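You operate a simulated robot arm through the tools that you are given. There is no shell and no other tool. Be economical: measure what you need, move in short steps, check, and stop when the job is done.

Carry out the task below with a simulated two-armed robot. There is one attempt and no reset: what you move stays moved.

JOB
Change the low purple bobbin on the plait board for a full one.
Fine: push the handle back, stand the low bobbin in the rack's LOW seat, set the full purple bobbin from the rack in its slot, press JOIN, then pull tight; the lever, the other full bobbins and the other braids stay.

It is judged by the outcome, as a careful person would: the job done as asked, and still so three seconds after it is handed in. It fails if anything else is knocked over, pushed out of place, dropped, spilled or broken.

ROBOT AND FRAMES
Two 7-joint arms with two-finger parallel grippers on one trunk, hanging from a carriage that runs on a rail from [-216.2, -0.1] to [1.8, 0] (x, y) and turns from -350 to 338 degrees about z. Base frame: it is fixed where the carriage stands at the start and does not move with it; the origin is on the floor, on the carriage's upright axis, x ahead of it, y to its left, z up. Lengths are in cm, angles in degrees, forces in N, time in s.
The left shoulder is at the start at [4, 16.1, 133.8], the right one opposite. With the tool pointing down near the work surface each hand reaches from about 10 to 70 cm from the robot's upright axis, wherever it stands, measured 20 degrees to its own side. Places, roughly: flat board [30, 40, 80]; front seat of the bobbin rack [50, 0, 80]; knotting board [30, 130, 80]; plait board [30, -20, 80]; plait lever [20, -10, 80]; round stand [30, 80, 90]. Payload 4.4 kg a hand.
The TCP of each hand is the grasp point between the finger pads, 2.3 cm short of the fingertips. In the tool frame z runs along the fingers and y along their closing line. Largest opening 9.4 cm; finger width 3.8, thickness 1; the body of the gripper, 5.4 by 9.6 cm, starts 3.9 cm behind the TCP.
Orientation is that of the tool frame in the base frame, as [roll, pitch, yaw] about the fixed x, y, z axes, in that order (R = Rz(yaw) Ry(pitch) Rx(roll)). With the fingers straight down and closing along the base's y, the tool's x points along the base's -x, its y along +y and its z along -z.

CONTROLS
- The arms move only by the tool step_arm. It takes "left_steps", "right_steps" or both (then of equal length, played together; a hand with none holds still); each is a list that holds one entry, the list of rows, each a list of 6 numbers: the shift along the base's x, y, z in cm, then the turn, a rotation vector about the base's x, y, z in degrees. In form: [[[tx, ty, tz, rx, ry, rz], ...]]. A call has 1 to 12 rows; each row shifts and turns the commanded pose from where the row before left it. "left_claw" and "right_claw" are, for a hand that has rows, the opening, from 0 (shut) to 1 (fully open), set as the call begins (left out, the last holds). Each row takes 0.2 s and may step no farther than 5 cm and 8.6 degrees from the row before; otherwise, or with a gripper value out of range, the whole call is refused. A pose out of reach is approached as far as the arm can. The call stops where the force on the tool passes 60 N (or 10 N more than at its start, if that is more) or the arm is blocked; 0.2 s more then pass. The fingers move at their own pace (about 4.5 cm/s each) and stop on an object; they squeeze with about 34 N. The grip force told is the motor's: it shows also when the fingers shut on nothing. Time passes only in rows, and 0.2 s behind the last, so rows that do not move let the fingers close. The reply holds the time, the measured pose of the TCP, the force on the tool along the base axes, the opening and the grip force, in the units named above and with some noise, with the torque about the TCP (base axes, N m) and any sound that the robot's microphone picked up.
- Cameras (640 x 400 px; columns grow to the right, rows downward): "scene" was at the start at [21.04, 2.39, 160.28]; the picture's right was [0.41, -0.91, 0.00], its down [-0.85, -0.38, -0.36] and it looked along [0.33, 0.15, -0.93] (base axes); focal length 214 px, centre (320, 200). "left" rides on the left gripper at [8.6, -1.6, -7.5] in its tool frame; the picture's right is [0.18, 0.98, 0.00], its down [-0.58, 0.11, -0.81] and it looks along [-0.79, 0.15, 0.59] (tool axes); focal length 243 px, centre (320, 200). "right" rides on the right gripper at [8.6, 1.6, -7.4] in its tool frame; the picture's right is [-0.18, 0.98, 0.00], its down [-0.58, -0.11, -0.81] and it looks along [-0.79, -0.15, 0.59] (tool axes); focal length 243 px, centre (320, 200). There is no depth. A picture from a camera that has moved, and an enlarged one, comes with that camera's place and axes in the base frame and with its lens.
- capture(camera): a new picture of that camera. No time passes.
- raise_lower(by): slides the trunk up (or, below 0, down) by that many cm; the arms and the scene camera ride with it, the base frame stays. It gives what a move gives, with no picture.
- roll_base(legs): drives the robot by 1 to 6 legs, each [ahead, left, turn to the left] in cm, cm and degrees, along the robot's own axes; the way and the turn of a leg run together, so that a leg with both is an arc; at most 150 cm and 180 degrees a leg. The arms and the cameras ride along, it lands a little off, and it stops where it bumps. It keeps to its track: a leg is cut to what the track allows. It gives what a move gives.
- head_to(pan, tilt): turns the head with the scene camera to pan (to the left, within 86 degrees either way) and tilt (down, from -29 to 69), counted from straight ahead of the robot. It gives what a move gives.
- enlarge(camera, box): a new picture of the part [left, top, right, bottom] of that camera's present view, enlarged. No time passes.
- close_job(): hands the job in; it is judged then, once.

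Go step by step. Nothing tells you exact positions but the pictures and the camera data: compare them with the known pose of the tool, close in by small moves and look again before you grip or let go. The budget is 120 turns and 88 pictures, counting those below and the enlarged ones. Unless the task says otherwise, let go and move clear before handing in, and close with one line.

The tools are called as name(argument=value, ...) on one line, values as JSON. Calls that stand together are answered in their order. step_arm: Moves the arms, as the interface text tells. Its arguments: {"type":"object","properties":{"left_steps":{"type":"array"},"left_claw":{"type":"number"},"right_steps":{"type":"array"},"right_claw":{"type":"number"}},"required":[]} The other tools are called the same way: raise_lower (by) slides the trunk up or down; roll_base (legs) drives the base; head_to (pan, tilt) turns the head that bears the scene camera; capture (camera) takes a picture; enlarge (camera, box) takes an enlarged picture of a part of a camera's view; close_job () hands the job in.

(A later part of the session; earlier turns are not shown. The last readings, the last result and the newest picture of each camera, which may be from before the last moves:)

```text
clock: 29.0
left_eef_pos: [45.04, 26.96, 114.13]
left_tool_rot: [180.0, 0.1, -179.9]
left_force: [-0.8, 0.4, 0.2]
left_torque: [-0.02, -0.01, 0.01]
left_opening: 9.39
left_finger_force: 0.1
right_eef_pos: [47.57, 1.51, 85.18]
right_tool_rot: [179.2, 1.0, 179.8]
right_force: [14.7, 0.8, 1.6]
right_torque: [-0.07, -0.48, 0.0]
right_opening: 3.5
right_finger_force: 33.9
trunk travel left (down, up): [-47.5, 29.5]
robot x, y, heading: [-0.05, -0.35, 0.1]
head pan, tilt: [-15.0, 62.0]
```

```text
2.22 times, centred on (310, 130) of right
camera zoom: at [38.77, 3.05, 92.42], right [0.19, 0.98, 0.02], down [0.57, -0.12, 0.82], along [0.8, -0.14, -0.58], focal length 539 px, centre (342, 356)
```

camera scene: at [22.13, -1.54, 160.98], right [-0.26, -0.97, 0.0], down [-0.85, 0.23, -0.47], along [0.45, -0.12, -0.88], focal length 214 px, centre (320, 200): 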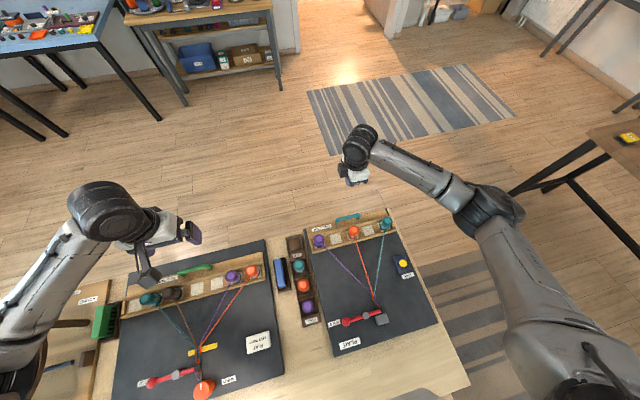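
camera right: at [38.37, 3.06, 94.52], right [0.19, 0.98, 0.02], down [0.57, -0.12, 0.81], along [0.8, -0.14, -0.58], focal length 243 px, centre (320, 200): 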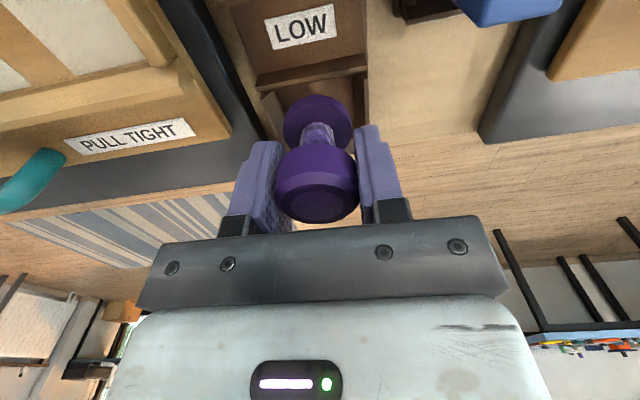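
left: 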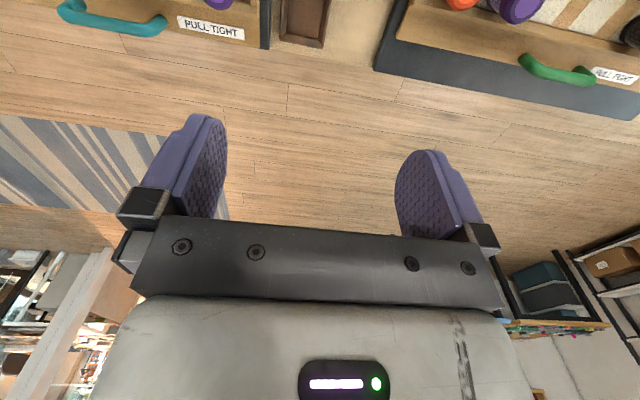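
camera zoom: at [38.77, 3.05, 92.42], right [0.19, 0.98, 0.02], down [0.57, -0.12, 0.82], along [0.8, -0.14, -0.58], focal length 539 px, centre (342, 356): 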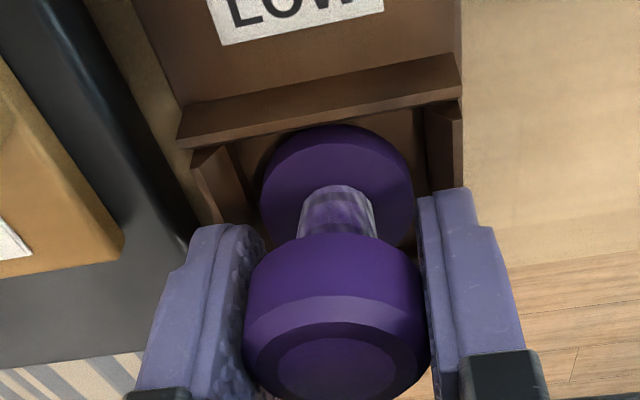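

A sideways force of 15 N shows the flange rubbing the near wall, so the seat centre is a bit further out. I'll ease +x 0.5 and go on down.

step_arm(right_steps=[[[0.5, 0, 0.1, 0, 0, 0], [0.2, 0, 0, 0, 0, 0], [0, 0, -0.3, 0, 0, 0], [0, 0, -0.2, 0, 0, 0], [0, 0, 0, 0, 0, 0]]])

enlarge(camera="right", box=[220, 40, 400, 220])

```text
clock: 30.2
left_eef_pos: [44.76, 26.82, 114.12]
left_tool_rot: [180.0, 0.0, -179.9]
left_force: [1.3, -0.5, -0.4]
left_torque: [0.01, 0.01, 0.01]
left_opening: 9.41
left_finger_force: 0.1
right_eef_pos: [47.93, 1.5, 84.93]
right_tool_rot: [179.1, 0.9, 179.9]
right_force: [-15.6, -6.0, 35.7]
right_torque: [-1.13, 0.97, -0.29]
right_opening: 3.48
right_finger_force: 33.4
trunk travel left (down, up): [-47.5, 29.5]
robot x, y, heading: [0.05, 0.25, 0.1]
head pan, tilt: [-15.0, 62.0]
```

```text
2.22 times, centred on (310, 130) of right
camera zoom: at [39.01, 3.03, 92.09], right [0.19, 0.98, 0.02], down [0.57, -0.12, 0.81], along [0.8, -0.14, -0.58], focal length 539 px, centre (342, 356)
```

zoom: 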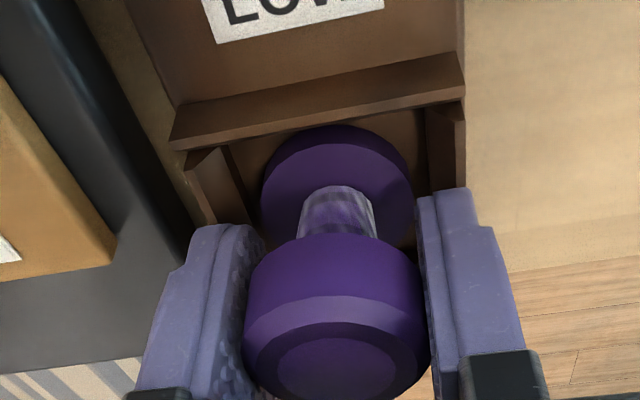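

Now it presses the far wall, so the seat centre is about x=47.55. I'll ease up 0.3, recentre, and read the forces.

step_arm(right_steps=[[[-0.15, -0.1, 0.3, 0, 0, 0], [-0.2, 0, 0, 0, 0, 0], [0, 0, 0, 0, 0, 0]]])

step_arm(right_steps=[[[0, 0, -0.2, 0, 0, 0], [0, 0, 0, 0, 0, 0]]])

```text
clock: 31.0
left_eef_pos: [44.91, 26.98, 114.17]
left_tool_rot: [-179.9, 0.1, -179.8]
left_force: [0.3, 0.8, -0.5]
left_torque: [-0.01, -0.04, -0.02]
left_opening: 9.39
left_finger_force: 0.1
right_eef_pos: [47.57, 1.24, 84.92]
right_tool_rot: [179.2, 0.9, 179.8]
right_force: [5.2, -0.2, -1.9]
right_torque: [0.03, -0.19, -0.02]
right_opening: 3.5
right_finger_force: 33.9
trunk travel left (down, up): [-47.5, 29.5]
robot x, y, heading: [0.39, 0.09, 0.1]
head pan, tilt: [-15.0, 62.0]
```

```text
clock: 31.6
left_eef_pos: [44.77, 26.95, 114.01]
left_tool_rot: [-179.9, -0.1, 180.0]
left_force: [-0.3, -0.4, 0.3]
left_torque: [-0.01, -0.03, -0.03]
left_opening: 9.4
left_finger_force: 0.1
right_eef_pos: [47.69, 1.26, 84.9]
right_tool_rot: [179.2, 0.9, 179.9]
right_force: [1.1, -0.5, 5.2]
right_torque: [-0.19, 0.07, 0.1]
right_opening: 3.48
right_finger_force: 34.3
trunk travel left (down, up): [-47.5, 29.5]
robot x, y, heading: [0.07, 0.05, -0.0]
head pan, tilt: [-15.0, 62.0]
```

It rests with about 5 N, and the side walls are now guiding the flange, so it is in the seat. I'll open just enough and look.

step_arm(right_steps=[[[0, 0, 0.1, 0, 0, 0], [0, 0, 0, 0, 0, 0], [0, 0, 0, 0, 0, 0]]], right_claw=0.5)

capture(camera="right")

```text
clock: 32.4
left_eef_pos: [44.71, 26.97, 114.22]
left_tool_rot: [180.0, 0.0, -179.8]
left_force: [-0.5, -0.4, 0.0]
left_torque: [-0.01, -0.04, 0.01]
left_opening: 9.39
left_finger_force: 0.1
right_eef_pos: [47.58, 1.3, 84.86]
right_tool_rot: [179.2, 0.8, 179.8]
right_force: [-0.3, 1.1, 0.4]
right_torque: [-0.04, -0.01, -0.01]
right_opening: 4.7
right_finger_force: 0.0
trunk travel left (down, up): [-47.5, 29.5]
robot x, y, heading: [0.23, 0.03, -0.0]
head pan, tilt: [-15.0, 62.0]
```

```text
50 pictures are left
camera right: at [38.71, 2.94, 92.12], right [0.19, 0.98, 0.02], down [0.57, -0.12, 0.81], along [0.8, -0.14, -0.58], focal length 243 px, centre (320, 200)
```

right: 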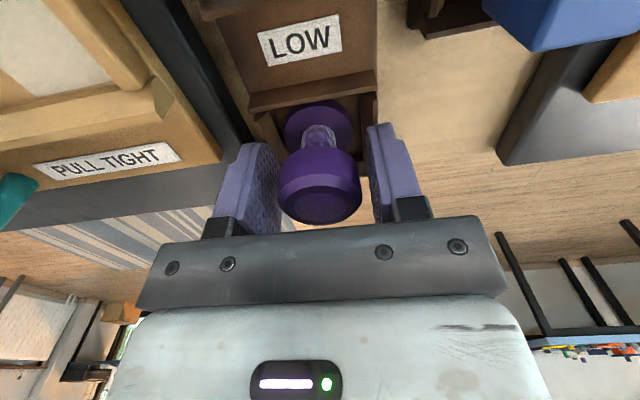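

Upright and barely changed after release. I'll lift straight up and verify.

step_arm(right_steps=[[[0, 0.2, 1, 0, 0, 0], [0, 0, 1, 0, 0, 0], [0, 0, 3, 0, 0, 0], [-2, 0, 4, 0, 0, 0], [-4, 0, 3, 0, 0, 0], [-4, 0, 0, 0, 0, 0], [0, 0, 0, 0, 0, 0]]])

capture(camera="right")

enlarge(camera="right", box=[220, 0, 460, 160])

```text
clock: 34.0
left_eef_pos: [44.83, 26.93, 114.18]
left_tool_rot: [-180.0, 0.0, -179.9]
left_force: [-0.1, -0.7, -0.4]
left_torque: [0.01, -0.01, 0.02]
left_opening: 9.37
left_finger_force: 0.0
right_eef_pos: [37.55, 1.5, 96.77]
right_tool_rot: [179.2, 1.0, 179.8]
right_force: [0.6, 0.0, 0.1]
right_torque: [0.0, 0.0, 0.02]
right_opening: 4.69
right_finger_force: 0.1
trunk travel left (down, up): [-47.5, 29.5]
robot x, y, heading: [0.13, -0.01, -0.0]
head pan, tilt: [-15.0, 62.0]
```

```text
49 pictures are left
camera right: at [28.69, 3.09, 104.08], right [0.19, 0.98, 0.02], down [0.57, -0.12, 0.81], along [0.8, -0.14, -0.58], focal length 243 px, centre (320, 200)
```

right: 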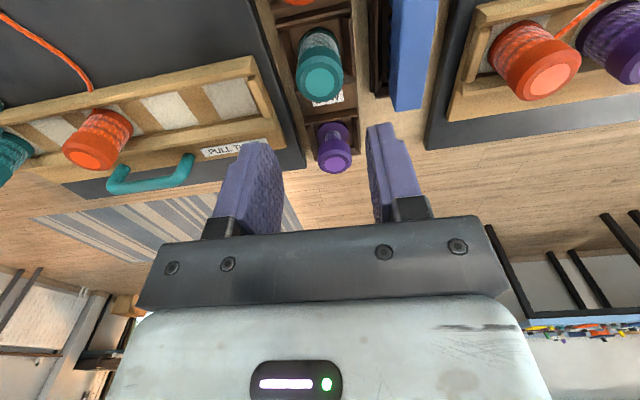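

```text
2.50 times, centred on (340, 80) of right
camera zoom: at [28.69, 3.09, 104.08], right [0.19, 0.98, 0.02], down [0.57, -0.12, 0.81], along [0.8, -0.14, -0.58], focal length 606 px, centre (270, 500)
```

zoom: 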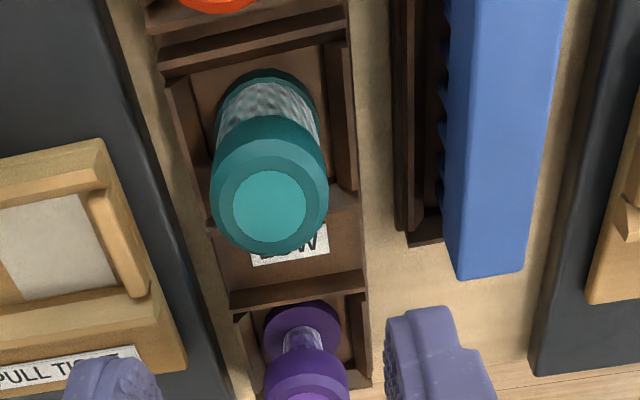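

The low bobbin stands in the LOW seat. Next I go over the full purple bobbin near [25,1.8], straightening the hand on the way.

step_arm(right_steps=[[[-3, 0.1, 0, -0.8, 0, 0], [-3, 0.1, 0, 0, 1, 0], [-3, 0.1, 0, 0, 0, 0], [-3, 0, 0, 0, 0, 0], [-3, 0, 0, 0, 0, 0], [0, 0, 0, 0, 0, 0]]], right_claw=0.55)

capture(camera="right")

enlarge(camera="scene", box=[270, 220, 430, 340])

```text
clock: 35.4
left_eef_pos: [44.81, 27.03, 114.02]
left_tool_rot: [-180.0, 0.0, -180.0]
left_force: [-0.3, 1.0, 0.9]
left_torque: [0.0, 0.0, -0.01]
left_opening: 9.41
left_finger_force: 0.1
right_eef_pos: [22.45, 1.79, 96.98]
right_tool_rot: [-179.9, -0.1, 179.9]
right_force: [-0.1, 0.0, -0.4]
right_torque: [0.0, -0.03, 0.0]
right_opening: 5.19
right_finger_force: 0.0
trunk travel left (down, up): [-47.5, 29.5]
robot x, y, heading: [-0.16, -0.0, -0.2]
head pan, tilt: [-15.0, 62.0]
```

```text
47 pictures are left
camera right: at [13.79, 3.6, 104.28], right [0.19, 0.98, 0.0], down [0.58, -0.11, 0.81], along [0.79, -0.15, -0.59], focal length 243 px, centre (320, 200)
```

right: 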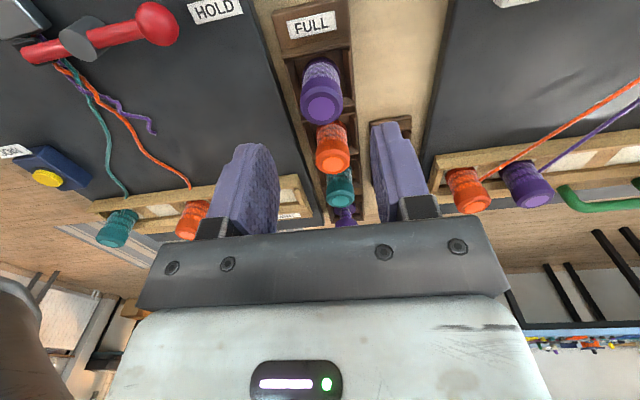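

```text
3.33 times, centred on (350, 280) of scene
camera zoom: at [22.23, -1.52, 160.99], right [-0.26, -0.97, 0.0], down [-0.85, 0.23, -0.47], along [0.45, -0.12, -0.88], focal length 715 px, centre (220, -67)
```

zoom: 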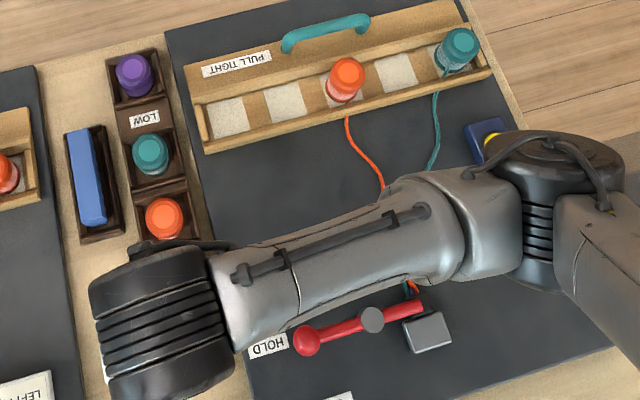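

The full purple bobbin's cap is at about [25.2,1.6]. I'll centre over it and lower to just above.

step_arm(right_steps=[[[2.7, -0.1, -2, 0, 0, 0], [0, 0, -3, 0, 0, 0], [0, 0, -1.2, 0, 0, 0], [0, 0, 0, 0, 0, 0]]])

capture(camera="right")

```text
clock: 36.4
left_eef_pos: [44.78, 26.99, 114.06]
left_tool_rot: [180.0, 0.0, -179.9]
left_force: [1.2, -0.4, -0.2]
left_torque: [0.03, 0.0, -0.01]
left_opening: 9.4
left_finger_force: 0.0
right_eef_pos: [25.17, 1.8, 90.67]
right_tool_rot: [179.9, -0.1, 179.9]
right_force: [0.1, 0.0, 0.9]
right_torque: [-0.01, -0.02, 0.02]
right_opening: 5.19
right_finger_force: 0.0
trunk travel left (down, up): [-47.5, 29.5]
robot x, y, heading: [0.32, 0.23, 0.1]
head pan, tilt: [-15.0, 62.0]
```

```text
45 pictures are left
camera right: at [16.53, 3.44, 98.04], right [0.19, 0.98, 0.0], down [0.58, -0.11, 0.81], along [0.79, -0.15, -0.59], focal length 243 px, centre (320, 200)
```

right: 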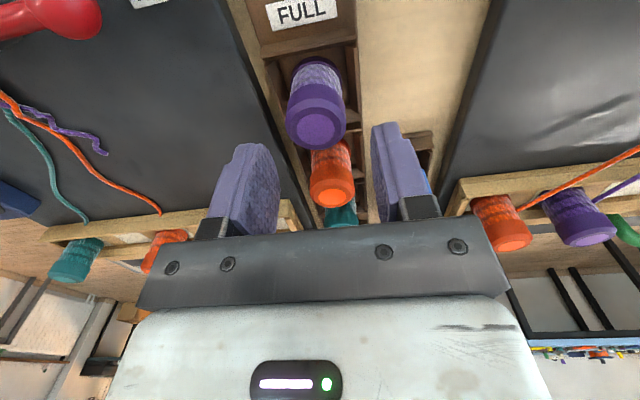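

step_arm(right_steps=[[[0.2, -0.3, -1, 0, 0, 0], [0, 0, -1, 0, 0, 0], [0, 0, -1, 0, 0, 0], [0, 0, 0, 0, 0, 0]]])

capture(camera="right")

```text
clock: 37.4
left_eef_pos: [44.78, 26.97, 114.05]
left_tool_rot: [-179.9, 0.0, -179.9]
left_force: [1.1, 0.6, 0.3]
left_torque: [-0.05, 0.03, -0.02]
left_opening: 9.39
left_finger_force: 0.1
right_eef_pos: [25.41, 1.52, 87.66]
right_tool_rot: [-179.9, -0.2, 179.8]
right_force: [-0.7, -0.8, 0.5]
right_torque: [0.01, 0.03, -0.04]
right_opening: 5.19
right_finger_force: 0.2
trunk travel left (down, up): [-47.5, 29.5]
robot x, y, heading: [-0.45, 0.44, 0.4]
head pan, tilt: [-15.0, 62.0]
```

```text
44 pictures are left
camera right: at [16.73, 3.15, 95.01], right [0.19, 0.98, 0.0], down [0.58, -0.11, 0.81], along [0.79, -0.15, -0.59], focal length 243 px, centre (320, 200)
```

right: 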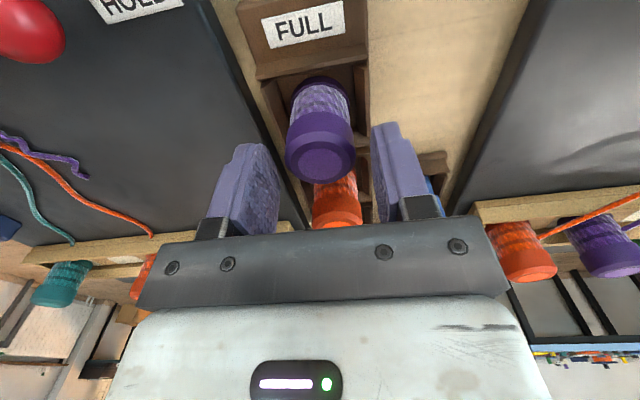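

Nearly aligned; a small +x nudge, then down to z≈85.3 and close.

step_arm(right_steps=[[[0.25, -0.05, -0.8, 0, 0, 0], [0, 0, -0.8, 0, 0, 0], [0, 0, -0.6, 0, 0, 0], [0, 0, 0, 0, 0, 0]]])

capture(camera="right")

```text
clock: 38.4
left_eef_pos: [44.79, 26.95, 114.19]
left_tool_rot: [179.9, -0.1, -179.9]
left_force: [0.1, 0.3, 0.1]
left_torque: [0.03, -0.04, 0.02]
left_opening: 9.4
left_finger_force: 0.1
right_eef_pos: [25.7, 1.43, 85.53]
right_tool_rot: [179.9, -0.2, 179.9]
right_force: [-0.4, 0.1, 0.2]
right_torque: [-0.01, 0.01, 0.03]
right_opening: 5.17
right_finger_force: 0.1
trunk travel left (down, up): [-47.5, 29.5]
robot x, y, heading: [-0.02, -0.09, 0.2]
head pan, tilt: [-15.0, 62.0]
```

```text
43 pictures are left
camera right: at [17.0, 3.11, 92.82], right [0.19, 0.98, 0.0], down [0.58, -0.11, 0.81], along [0.79, -0.15, -0.59], focal length 243 px, centre (320, 200)
```

right: 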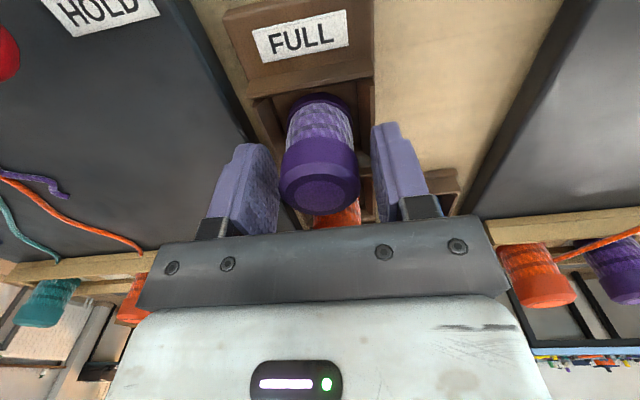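

Good fit between the fingers. A last 0.3 cm down, then close.

step_arm(right_steps=[[[0, 0, -0.3, 0, 0, 0], [0, 0, 0, 0, 0, 0]]])

step_arm(right_steps=[[[0, 0, 0, 0, 0, 0], [0, 0, 0, 0, 0, 0], [0, 0, 0, 0, 0, 0], [0, 0, 0, 0, 0, 0]]], right_claw=0)

step_arm(right_steps=[[[0, 0, 1, 0, 0, 0], [0, 0, 1, 0, 0, 0], [0, 0, 3, 0, 0, 0], [0, 0, 3, 0, 0, 0], [0, 0, 3, 0, 0, 0], [0, 0, 0, 0, 0, 0]]])

capture(camera="right")

```text
clock: 39.0
left_eef_pos: [44.75, 26.93, 114.18]
left_tool_rot: [180.0, 0.0, -179.9]
left_force: [0.3, 0.1, -0.6]
left_torque: [0.0, 0.04, 0.02]
left_opening: 9.41
left_finger_force: 0.1
right_eef_pos: [25.67, 1.58, 85.12]
right_tool_rot: [179.9, 0.0, 179.8]
right_force: [0.3, -0.6, 0.3]
right_torque: [0.01, 0.0, 0.0]
right_opening: 5.19
right_finger_force: 0.1
trunk travel left (down, up): [-47.5, 29.5]
robot x, y, heading: [-0.05, -0.04, 0.1]
head pan, tilt: [-15.0, 62.0]
```

```text
clock: 40.0
left_eef_pos: [44.73, 26.95, 114.08]
left_tool_rot: [-180.0, 0.1, -179.9]
left_force: [0.4, 0.7, -0.9]
left_torque: [-0.02, 0.01, 0.0]
left_opening: 9.4
left_finger_force: 0.0
right_eef_pos: [25.73, 1.45, 85.11]
right_tool_rot: [-179.9, -0.1, 179.9]
right_force: [-0.3, 0.1, 1.3]
right_torque: [-0.08, 0.05, -0.02]
right_opening: 3.49
right_finger_force: 34.2
trunk travel left (down, up): [-47.5, 29.5]
robot x, y, heading: [-0.29, 0.12, 0.1]
head pan, tilt: [-15.0, 62.0]
```

```text
clock: 41.4
left_eef_pos: [44.71, 26.99, 114.03]
left_tool_rot: [-180.0, -0.1, -180.0]
left_force: [0.3, -0.1, 0.7]
left_torque: [0.0, -0.01, -0.01]
left_opening: 9.38
left_finger_force: 0.1
right_eef_pos: [25.6, 1.15, 96.09]
right_tool_rot: [-180.0, -0.2, 179.8]
right_force: [0.3, 0.6, -1.1]
right_torque: [-0.03, -0.05, 0.02]
right_opening: 3.49
right_finger_force: 34.0
trunk travel left (down, up): [-47.5, 29.5]
robot x, y, heading: [0.2, -0.27, -0.0]
head pan, tilt: [-15.0, 62.0]
```

```text
42 pictures are left
camera right: at [16.96, 2.98, 103.5], right [0.19, 0.98, 0.0], down [0.58, -0.11, 0.8], along [0.79, -0.15, -0.59], focal length 243 px, centre (320, 200)
```

right: 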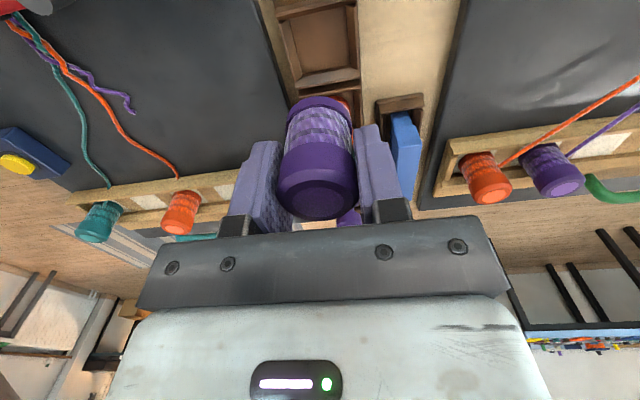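

The full purple bobbin is out. I'll carry it over the board to above its slot at [40.9,-7.4] and check.

step_arm(right_steps=[[[0, -3, 0, 0, 0, 0], [0, -3, 0, 0, 0, 0], [1, -2.6, 0, 0, 0, 0], [3.5, 0, 0, 0, 0, 0], [3.5, 0, 0, 0, 0, 0], [3.5, 0, 0, 0, 0, 0], [2, 0, 0, 0, 0, 0], [0, 0, 0, 0, 0, 0]]])

capture(camera="right")

enlarge(camera="right", box=[200, 0, 440, 160])

```text
clock: 43.2
left_eef_pos: [44.83, 26.95, 114.13]
left_tool_rot: [180.0, 0.0, -179.9]
left_force: [0.5, -0.4, 0.0]
left_torque: [0.0, -0.01, 0.02]
left_opening: 9.39
left_finger_force: 0.1
right_eef_pos: [39.26, -7.08, 96.16]
right_tool_rot: [-180.0, -0.1, 179.9]
right_force: [0.5, 0.3, -0.7]
right_torque: [0.04, -0.01, 0.01]
right_opening: 3.47
right_finger_force: 33.4
trunk travel left (down, up): [-47.5, 29.5]
robot x, y, heading: [-0.08, -0.01, -0.1]
head pan, tilt: [-15.0, 62.0]
```

```text
41 pictures are left
camera right: at [30.55, -5.47, 103.52], right [0.19, 0.98, 0.0], down [0.58, -0.11, 0.8], along [0.79, -0.15, -0.59], focal length 243 px, centre (320, 200)
```

right: 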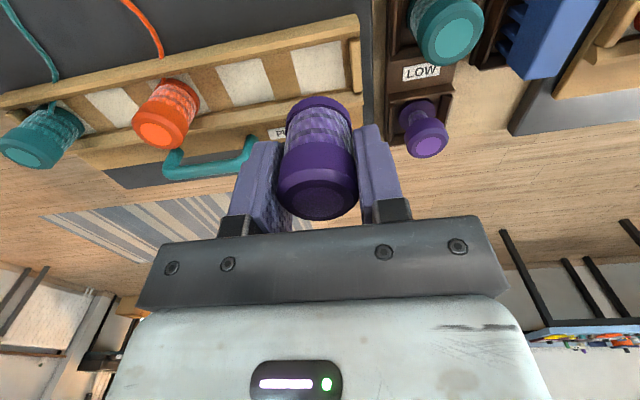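

```text
2.50 times, centred on (320, 80) of right
camera zoom: at [30.55, -5.47, 103.52], right [0.19, 0.98, 0.0], down [0.58, -0.11, 0.8], along [0.79, -0.15, -0.59], focal length 606 px, centre (320, 500)
```

zoom: 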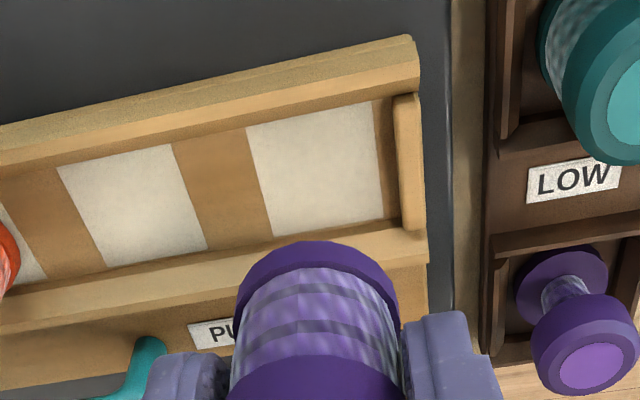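

The slot patch centres at [40.7,-7.45], matching where the old bobbin stood. I'll align and lower to just above.

step_arm(right_steps=[[[1.5, -0.35, 0, 0, 0, 0], [0, 0, -3, 0, 0, 0], [0, 0, -3, 0, 0, 0], [0, 0, -1, 0, 0, 0], [0, 0, 0, 0, 0, 0]]])

capture(camera="right")

enlarge(camera="right", box=[200, 20, 440, 220])

```text
clock: 44.4
left_eef_pos: [44.69, 27.01, 114.13]
left_tool_rot: [-180.0, 0.1, -179.8]
left_force: [-0.3, 0.5, 0.2]
left_torque: [0.03, 0.02, 0.02]
left_opening: 9.41
left_finger_force: 0.1
right_eef_pos: [40.67, -7.48, 89.1]
right_tool_rot: [179.8, -0.1, 179.9]
right_force: [-0.2, 0.1, 0.0]
right_torque: [0.0, 0.02, 0.0]
right_opening: 3.46
right_finger_force: 33.9
trunk travel left (down, up): [-47.5, 29.5]
robot x, y, heading: [0.01, -0.17, 0.1]
head pan, tilt: [-15.0, 62.0]
```

```text
39 pictures are left
camera right: at [32.01, -5.81, 96.45], right [0.19, 0.98, 0.0], down [0.58, -0.11, 0.81], along [0.79, -0.15, -0.59], focal length 243 px, centre (320, 200)
```

right: 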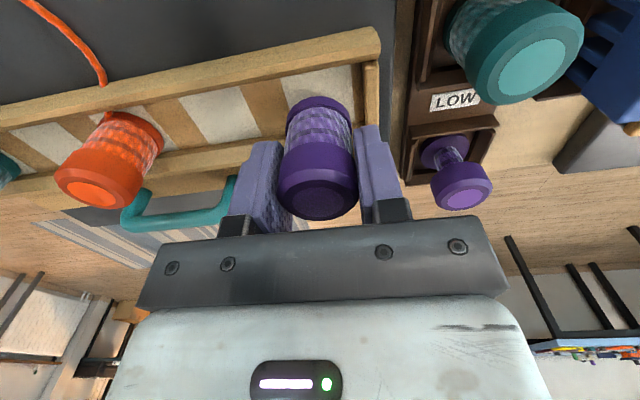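

```text
2.00 times, centred on (320, 120) of right
camera zoom: at [32.01, -5.81, 96.45], right [0.19, 0.98, 0.0], down [0.58, -0.11, 0.81], along [0.79, -0.15, -0.59], focal length 485 px, centre (320, 360)
```

zoom: 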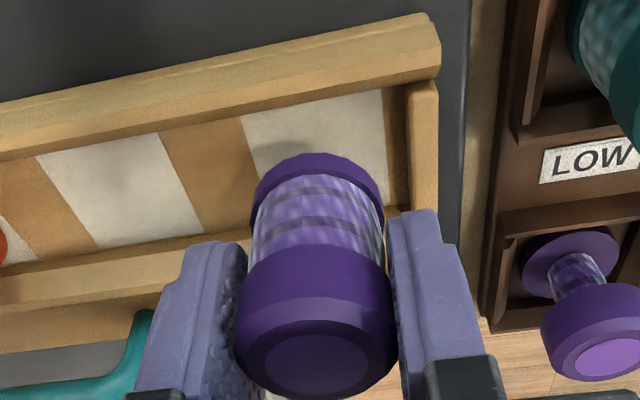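

Aligned over the patch. Lowering in fine steps.

step_arm(right_steps=[[[0, 0, -0.8, 0, 0, 0], [0, 0, -0.5, 0, 0, 0], [0, 0, -0.4, 0, 0, 0], [0, 0, -0.3, 0, 0, 0], [0, 0, 0, 0, 0, 0]]])

enlarge(camera="right", box=[200, 20, 440, 220])

```text
clock: 45.6
left_eef_pos: [44.71, 26.94, 114.02]
left_tool_rot: [179.9, 0.0, -179.9]
left_force: [0.9, -0.4, -0.8]
left_torque: [0.0, 0.0, 0.01]
left_opening: 9.41
left_finger_force: 0.1
right_eef_pos: [40.65, -7.48, 87.08]
right_tool_rot: [-180.0, -0.1, 179.8]
right_force: [0.3, -0.1, 0.0]
right_torque: [0.0, -0.02, 0.01]
right_opening: 3.51
right_finger_force: 33.3
trunk travel left (down, up): [-47.5, 29.5]
robot x, y, heading: [0.09, 0.02, -0.0]
head pan, tilt: [-15.0, 62.0]
```

```text
2.00 times, centred on (320, 120) of right
camera zoom: at [32.03, -5.83, 94.51], right [0.19, 0.98, 0.0], down [0.58, -0.11, 0.81], along [0.79, -0.15, -0.59], focal length 485 px, centre (320, 360)
```

zoom: 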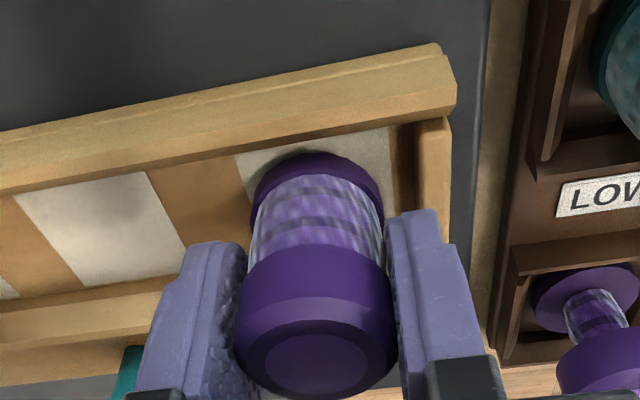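

step_arm(right_steps=[[[0, 0, -0.2, 0, 0, 0], [0, 0, -0.2, 0, 0, 0], [0, 0, -0.2, 0, 0, 0], [0, 0, 0, 0, 0, 0]]])

```text
clock: 46.6
left_eef_pos: [44.72, 26.99, 114.15]
left_tool_rot: [-179.9, 0.0, -180.0]
left_force: [-0.3, 0.6, -0.3]
left_torque: [0.03, -0.01, 0.0]
left_opening: 9.4
left_finger_force: 0.0
right_eef_pos: [40.86, -7.49, 86.7]
right_tool_rot: [179.9, 0.0, 179.9]
right_force: [-2.6, 0.6, 16.8]
right_torque: [0.07, 0.2, 0.02]
right_opening: 3.48
right_finger_force: 34.3
trunk travel left (down, up): [-47.5, 29.5]
robot x, y, heading: [-0.37, -0.27, 0.0]
head pan, tilt: [-15.0, 62.0]
```

The bobbin bears on the slot floor at the expected height (17 N, centred). Opening and rising.

step_arm(right_steps=[[[0, 0, 0.2, 0, 0, 0], [0, 0, 0, 0, 0, 0], [0, 0, 0, 0, 0, 0]]], right_claw=0.5)

step_arm(right_steps=[[[0, 0, 1, 0, 0, 0], [0, 0, 1, 0, 0, 0], [0, 0, 3, 0, 0, 0], [-1, 0, 4, 0, 0, 0], [-3, 0, 3, 0, 0, 0], [-3, 0, 0, 0, 0, 0], [0, 0, 0, 0, 0, 0]]])

capture(camera="right")

enlarge(camera="scene", box=[270, 180, 430, 340])

```text
clock: 47.4
left_eef_pos: [44.8, 27.06, 114.12]
left_tool_rot: [179.9, 0.0, -179.9]
left_force: [0.1, -0.3, -0.1]
left_torque: [0.0, 0.02, -0.01]
left_opening: 9.39
left_finger_force: 0.1
right_eef_pos: [40.68, -7.54, 86.68]
right_tool_rot: [-179.9, -0.1, 180.0]
right_force: [0.0, 0.7, 0.0]
right_torque: [0.0, 0.0, 0.02]
right_opening: 4.72
right_finger_force: 0.0
trunk travel left (down, up): [-47.5, 29.5]
robot x, y, heading: [-0.0, -0.2, 0.2]
head pan, tilt: [-15.0, 62.0]
```

```text
clock: 49.0
left_eef_pos: [44.78, 26.98, 114.19]
left_tool_rot: [180.0, 0.0, -179.9]
left_force: [-0.4, -0.6, -0.1]
left_torque: [0.01, 0.0, 0.0]
left_opening: 9.41
left_finger_force: 0.0
right_eef_pos: [33.78, -7.41, 98.85]
right_tool_rot: [180.0, -0.1, 179.9]
right_force: [-0.7, -0.3, 0.7]
right_torque: [-0.01, 0.02, 0.02]
right_opening: 4.68
right_finger_force: 0.0
trunk travel left (down, up): [-47.5, 29.5]
robot x, y, heading: [0.38, 0.04, 0.1]
head pan, tilt: [-15.0, 62.0]
```

```text
36 pictures are left
camera right: at [24.99, -5.81, 106.21], right [0.19, 0.98, 0.0], down [0.58, -0.11, 0.8], along [0.79, -0.15, -0.59], focal length 243 px, centre (320, 200)
```

right: 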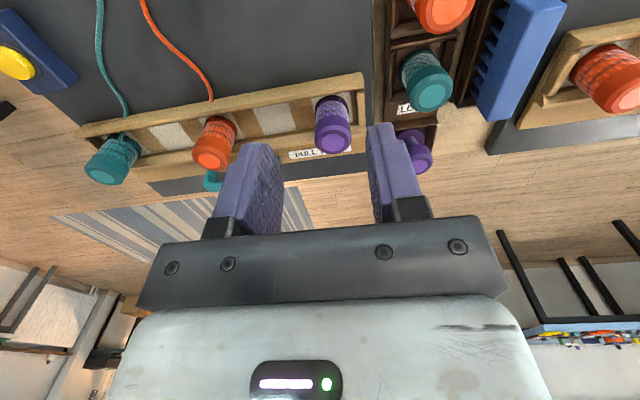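

```text
2.50 times, centred on (350, 260) of scene
camera zoom: at [22.24, -1.51, 160.99], right [-0.26, -0.97, 0.0], down [-0.85, 0.23, -0.47], along [0.45, -0.12, -0.88], focal length 536 px, centre (245, 50)
```

zoom: 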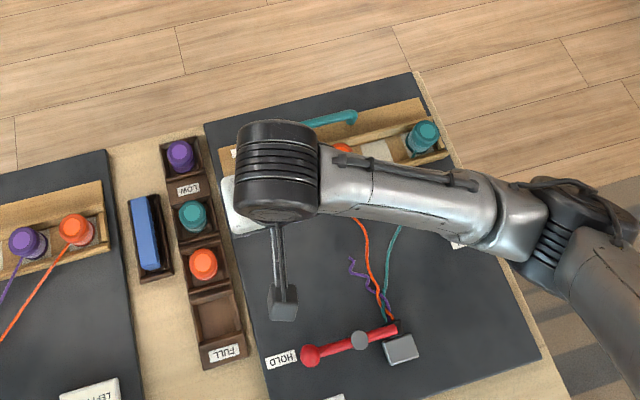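

The full bobbin stands in its slot. Now to JOIN at about [30,-34]: I'll go above it with fingers shut and check.

step_arm(right_steps=[[[-0.5, -4, 0, 0, 0, 0], [-0.5, -4, 0, 0, 0, 0], [-0.5, -4, 0, 0, 0, 0], [-0.5, -4, 0, 0, 0, 0], [-0.5, -4, 0, 0, 0, 0], [-0.5, -4, 0, 0, 0, 0], [-0.8, -2.5, 0, 0, 0, 0], [0, 0, -3, 0, 0, 0], [0, 0, 0, 0, 0, 0]]], right_claw=0)

capture(camera="right")

enlarge(camera="scene", box=[270, 180, 450, 340])

```text
clock: 51.0
left_eef_pos: [44.79, 26.96, 114.05]
left_tool_rot: [-180.0, 0.0, -179.9]
left_force: [-0.6, -0.6, -0.1]
left_torque: [0.01, 0.0, 0.02]
left_opening: 9.41
left_finger_force: 0.0
right_eef_pos: [29.95, -34.02, 95.76]
right_tool_rot: [-180.0, -0.1, 179.9]
right_force: [1.4, 0.4, 0.0]
right_torque: [0.02, 0.03, 0.01]
right_opening: 0.0
right_finger_force: 33.7
trunk travel left (down, up): [-47.5, 29.5]
robot x, y, heading: [-0.08, -0.29, 0.1]
head pan, tilt: [-15.0, 62.0]
```

```text
34 pictures are left
camera right: at [21.3, -32.42, 103.12], right [0.19, 0.98, 0.0], down [0.58, -0.11, 0.81], along [0.79, -0.15, -0.59], focal length 243 px, centre (320, 200)
```

right: 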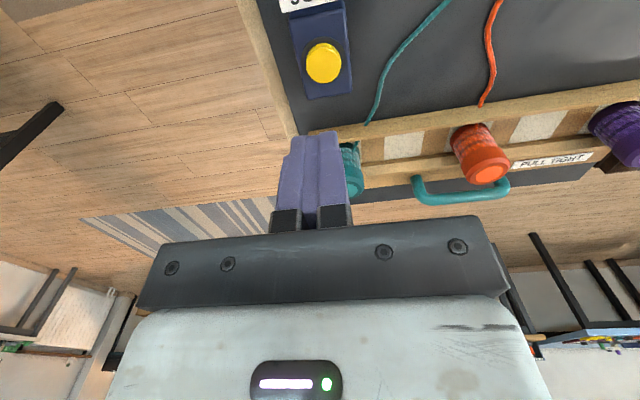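

```text
2.50 times, centred on (360, 260) of scene
camera zoom: at [22.22, -1.54, 160.99], right [-0.26, -0.97, 0.0], down [-0.85, 0.23, -0.47], along [0.45, -0.12, -0.88], focal length 536 px, centre (220, 50)
```

zoom: 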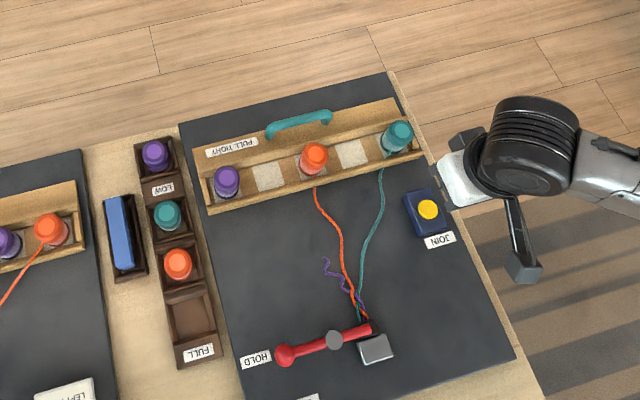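

The button is right under the fingertips ([30.2,-33.9]). Lowering, then pressing in small steps.

step_arm(right_steps=[[[0.2, 0.1, -3, 0, 0, 0], [0, 0, -3, 0, 0, 0], [0, 0, -1.5, 0, 0, 0], [0, 0, 0, 0, 0, 0]]])

capture(camera="right")

```text
clock: 52.0
left_eef_pos: [44.71, 26.91, 114.05]
left_tool_rot: [179.9, 0.0, -179.9]
left_force: [-0.2, 0.3, 0.0]
left_torque: [-0.01, 0.01, -0.01]
left_opening: 9.4
left_finger_force: 0.1
right_eef_pos: [30.09, -33.91, 88.31]
right_tool_rot: [180.0, -0.1, 179.9]
right_force: [0.2, 0.4, 0.1]
right_torque: [0.02, -0.02, -0.03]
right_opening: 0.01
right_finger_force: 34.0
trunk travel left (down, up): [-47.5, 29.5]
robot x, y, heading: [0.27, 0.14, 0.5]
head pan, tilt: [-15.0, 62.0]
```

```text
32 pictures are left
camera right: at [21.46, -32.23, 95.62], right [0.19, 0.98, 0.0], down [0.58, -0.11, 0.8], along [0.79, -0.15, -0.59], focal length 243 px, centre (320, 200)
```

right: 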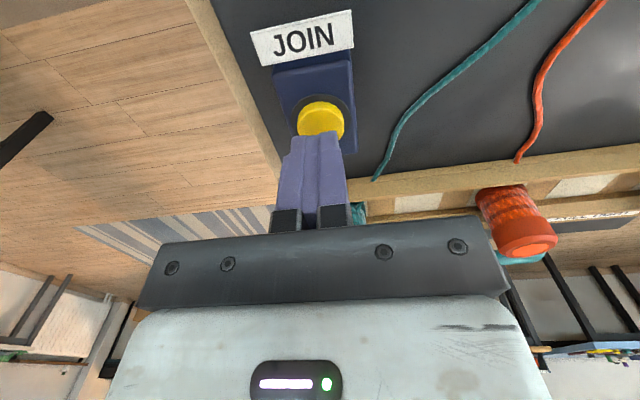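

step_arm(right_steps=[[[0, 0, -0.8, 0, 0, 0], [0, 0, -0.5, 0, 0, 0], [0, 0, -0.4, 0, 0, 0], [0, 0, -0.4, 0, 0, 0], [0, 0, -0.3, 0, 0, 0], [0, 0, -0.3, 0, 0, 0], [0, 0, -0.2, 0, 0, 0]]])

capture(camera="right")

```text
clock: 53.3
left_eef_pos: [44.76, 26.75, 114.18]
left_tool_rot: [180.0, 0.1, 180.0]
left_force: [0.5, -0.8, -0.5]
left_torque: [-0.01, 0.0, -0.01]
left_opening: 9.39
left_finger_force: 0.0
right_eef_pos: [30.12, -33.91, 86.29]
right_tool_rot: [179.6, 0.1, 179.9]
right_force: [-8.7, -0.8, 29.4]
right_torque: [-0.07, 0.64, -0.08]
right_opening: 0.01
right_finger_force: 33.9
trunk travel left (down, up): [-47.5, 29.5]
robot x, y, heading: [0.11, -0.36, -0.1]
head pan, tilt: [-15.0, 62.0]
heard: click
stopped in row 6 (right hand): the force on the tool passed its limit at 68 N (the readings are from after the stop); the commanded pose is now the measured one
```

```text
31 pictures are left
camera right: at [21.41, -32.28, 93.65], right [0.19, 0.98, 0.01], down [0.58, -0.11, 0.81], along [0.79, -0.15, -0.59], focal length 243 px, centre (320, 200)
```

right: 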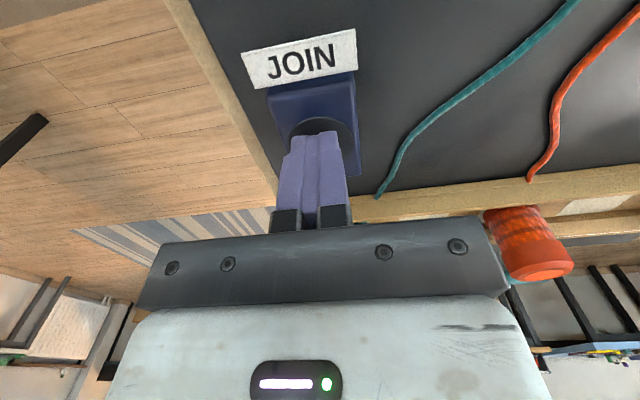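

A click was heard. I'll rise clear and check that the new purple strand has been joined.

step_arm(right_steps=[[[0, 0, 1, 0, 0, 0], [0, 0, 3, 0, 0, 0], [0, 0, 4, 0, 0, 0], [0, 0, 4, 0, 0, 0], [0, -3, 2, 0, 0, 0], [0, 0, 0, 0, 0, 0]]])

enlarge(camera="scene", box=[270, 180, 450, 340])

```text
clock: 54.7
left_eef_pos: [44.83, 27.06, 114.22]
left_tool_rot: [180.0, 0.1, -179.8]
left_force: [0.5, 1.2, 1.0]
left_torque: [-0.01, -0.01, -0.01]
left_opening: 9.4
left_finger_force: 0.1
right_eef_pos: [30.14, -36.71, 100.16]
right_tool_rot: [179.6, 0.1, 179.9]
right_force: [0.7, -0.3, 0.0]
right_torque: [0.01, -0.02, 0.01]
right_opening: 0.0
right_finger_force: 33.5
trunk travel left (down, up): [-47.5, 29.5]
robot x, y, heading: [-0.01, 0.26, 0.0]
head pan, tilt: [-15.0, 62.0]
```

```text
2.50 times, centred on (360, 260) of scene
camera zoom: at [22.19, -1.49, 160.98], right [-0.26, -0.97, 0.0], down [-0.85, 0.23, -0.47], along [0.45, -0.12, -0.88], focal length 536 px, centre (220, 50)
```

zoom: 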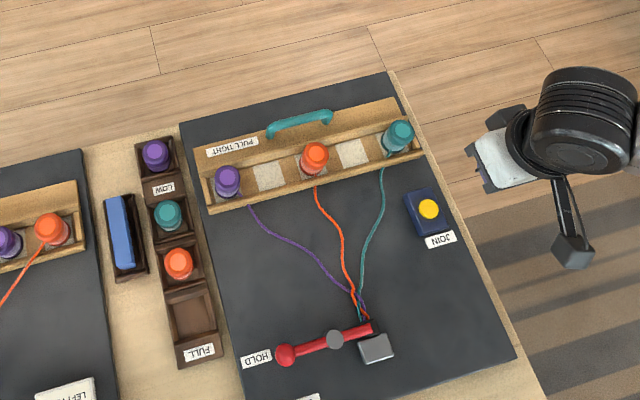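

The new purple strand is joined. Now to pull tight: I'll turn the hand back to close along x and go above the handle with the fingers slightly open.

step_arm(right_steps=[[[1.5, 1.4, 0, 0, 0, 8.2], [1.5, 1.4, 0, 0, 0, 8.2], [1.5, 1.4, 0, 0, 0, 8.2], [1.5, 1.4, 0, 0, 0, 8.2], [1.5, 1.4, 0, 0, 0, 8.2], [1.5, 1.4, 0, 0, 0, 8.2], [1.5, 1.4, 0, 0, 0, 8.2], [1.5, 1.4, 0, 0, 0, 8.2], [1.5, 1.4, 0, 0, 0, 8.2], [1.5, 1.5, 0, 0, 0, 8.2], [1.5, 1.5, 0, 0, 0, 8], [0, 0, 0, 0, 0, 0]]], right_claw=0.37)

capture(camera="right")

enlarge(camera="right", box=[260, 0, 500, 160])

```text
clock: 57.3
left_eef_pos: [44.79, 26.97, 114.11]
left_tool_rot: [-180.0, 0.0, -179.9]
left_force: [0.0, 0.4, -0.1]
left_torque: [0.02, 0.0, 0.01]
left_opening: 9.4
left_finger_force: 0.1
right_eef_pos: [46.7, -21.1, 100.26]
right_tool_rot: [179.6, 0.0, -89.9]
right_force: [1.2, -0.6, 0.4]
right_torque: [0.0, 0.01, -0.03]
right_opening: 3.45
right_finger_force: 0.0
trunk travel left (down, up): [-47.5, 29.5]
robot x, y, heading: [-0.12, 0.47, 0.1]
head pan, tilt: [-15.0, 62.0]
```

```text
29 pictures are left
camera right: at [45.0, -29.71, 107.51], right [-0.98, 0.18, 0.01], down [0.11, 0.58, 0.81], along [0.15, 0.79, -0.59], focal length 243 px, centre (320, 200)
```

right: 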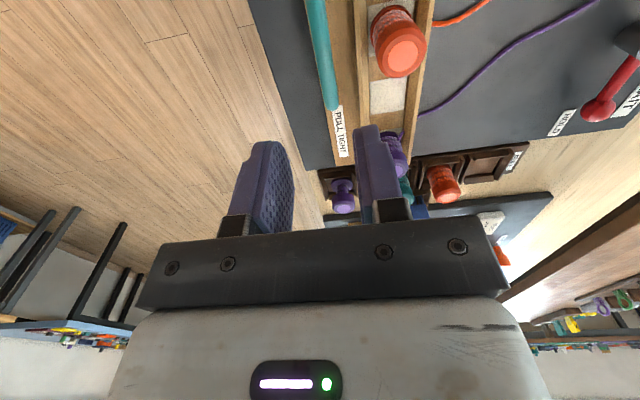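

```text
2.50 times, centred on (380, 80) of right
camera zoom: at [45.0, -29.71, 107.51], right [-0.98, 0.18, 0.01], down [0.11, 0.58, 0.81], along [0.15, 0.79, -0.59], focal length 606 px, centre (170, 500)
```

zoom: 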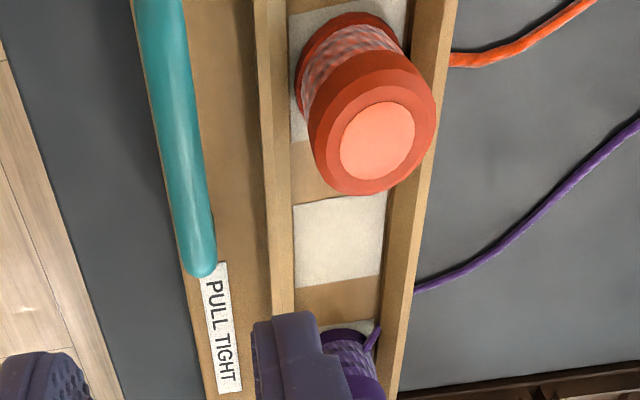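

The bar is at x≈46.25 and the hand at x=46.7 straddles it with the inner finger clear of the bobbins and rail. Lowering toward it, then checking.

step_arm(right_steps=[[[0, 0, -4, 0, 0, 0], [0, 0, -4, 0, 0, 0], [0, 0, -2, 0, 0, 0], [0, 0, 0, 0, 0, 0]]])

capture(camera="right")

```text
clock: 58.3
left_eef_pos: [44.91, 26.92, 114.19]
left_tool_rot: [179.9, 0.0, 180.0]
left_force: [-0.2, 1.1, -0.3]
left_torque: [-0.01, -0.01, 0.0]
left_opening: 9.39
left_finger_force: 0.0
right_eef_pos: [46.66, -21.02, 90.16]
right_tool_rot: [179.7, 0.0, -90.1]
right_force: [-0.5, 0.7, -0.5]
right_torque: [-0.02, 0.0, 0.0]
right_opening: 3.48
right_finger_force: 0.1
trunk travel left (down, up): [-47.5, 29.5]
robot x, y, heading: [-0.06, -0.06, -0.4]
head pan, tilt: [-15.0, 62.0]
```

```text
27 pictures are left
camera right: at [45.01, -29.71, 97.48], right [-0.98, 0.19, 0.01], down [0.11, 0.58, 0.81], along [0.15, 0.79, -0.59], focal length 243 px, centre (320, 200)
```

right: 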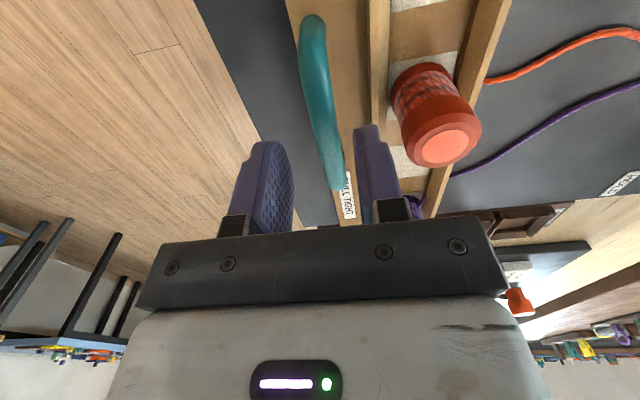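

The bar lies between the fingers. Lowering to bar height and closing gently on it.

step_arm(right_steps=[[[0, 0, -1.5, 0, 0, 0], [0, 0, -1.2, 0, 0, 0], [0, 0, -0.9, 0, 0, 0], [0, 0, 0, 0, 0, 0]]])

capture(camera="right")

```text
clock: 59.3
left_eef_pos: [44.76, 26.93, 114.14]
left_tool_rot: [180.0, 0.0, 180.0]
left_force: [-0.1, -0.6, -0.5]
left_torque: [0.01, 0.0, 0.0]
left_opening: 9.39
left_finger_force: 0.1
right_eef_pos: [46.7, -21.1, 86.54]
right_tool_rot: [179.7, 0.2, -90.0]
right_force: [-0.5, -0.4, 0.6]
right_torque: [0.01, 0.0, -0.03]
right_opening: 3.49
right_finger_force: 0.1
trunk travel left (down, up): [-47.5, 29.5]
robot x, y, heading: [-0.06, 0.09, 0.1]
head pan, tilt: [-15.0, 62.0]
```

```text
26 pictures are left
camera right: at [45.03, -29.78, 93.91], right [-0.98, 0.19, 0.01], down [0.12, 0.58, 0.81], along [0.15, 0.79, -0.59], focal length 243 px, centre (320, 200)
```

right: 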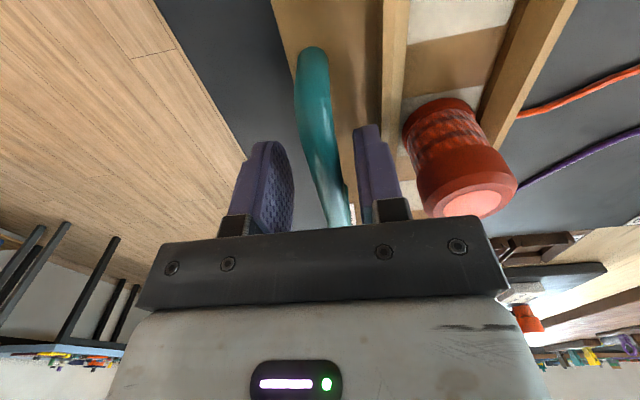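

step_arm(right_steps=[[[-0.3, 0, 0, 0, 0, 0], [0, 0, 0, 0, 0, 0], [0, 0, 0, 0, 0, 0], [0, 0, 0, 0, 0, 0]]], right_claw=0)

step_arm(right_steps=[[[0.5, 0, 0, 0, 0, 0], [0.5, 0, 0, 0, 0, 0], [0.5, 0, 0, 0, 0, 0], [0.5, 0, 0, 0, 0, 0], [0.5, 0, 0, 0, 0, 0], [0, 0, 0, 0, 0, 0]]])

enlarge(camera="scene", box=[270, 180, 450, 340])

```text
clock: 60.3
left_eef_pos: [44.64, 26.99, 114.08]
left_tool_rot: [-180.0, 0.0, -180.0]
left_force: [0.4, 0.2, -0.3]
left_torque: [0.02, -0.02, 0.03]
left_opening: 9.41
left_finger_force: 0.2
right_eef_pos: [46.33, -21.12, 86.56]
right_tool_rot: [179.6, 0.1, -90.1]
right_force: [-3.0, -0.7, 1.3]
right_torque: [0.2, 0.04, 0.4]
right_opening: 1.34
right_finger_force: 45.3
trunk travel left (down, up): [-47.5, 29.5]
robot x, y, heading: [0.1, -0.26, 0.2]
head pan, tilt: [-15.0, 62.0]
```

```text
clock: 61.7
left_eef_pos: [44.79, 27.03, 114.14]
left_tool_rot: [180.0, 0.0, -180.0]
left_force: [0.2, 0.6, -0.7]
left_torque: [0.02, 0.03, -0.02]
left_opening: 9.39
left_finger_force: 0.0
right_eef_pos: [48.87, -21.13, 86.41]
right_tool_rot: [179.6, 0.1, -90.1]
right_force: [-1.5, 0.5, -1.0]
right_torque: [0.31, 0.03, 0.42]
right_opening: 1.33
right_finger_force: 45.1
trunk travel left (down, up): [-47.5, 29.5]
robot x, y, heading: [-0.06, 0.19, 0.1]
head pan, tilt: [-15.0, 62.0]
```

```text
2.50 times, centred on (360, 260) of scene
camera zoom: at [22.18, -1.52, 160.97], right [-0.26, -0.97, 0.0], down [-0.85, 0.23, -0.47], along [0.45, -0.12, -0.88], focal length 536 px, centre (220, 50)
```

zoom: 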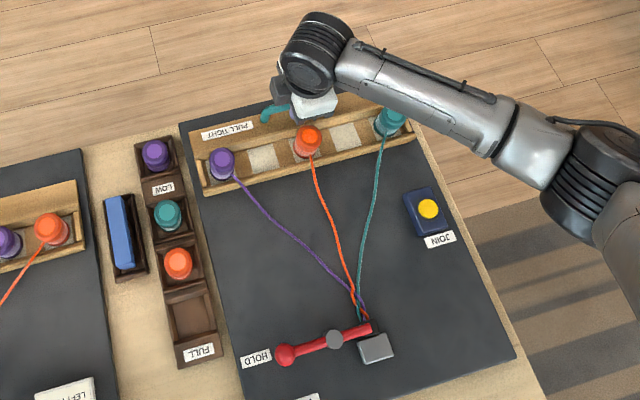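

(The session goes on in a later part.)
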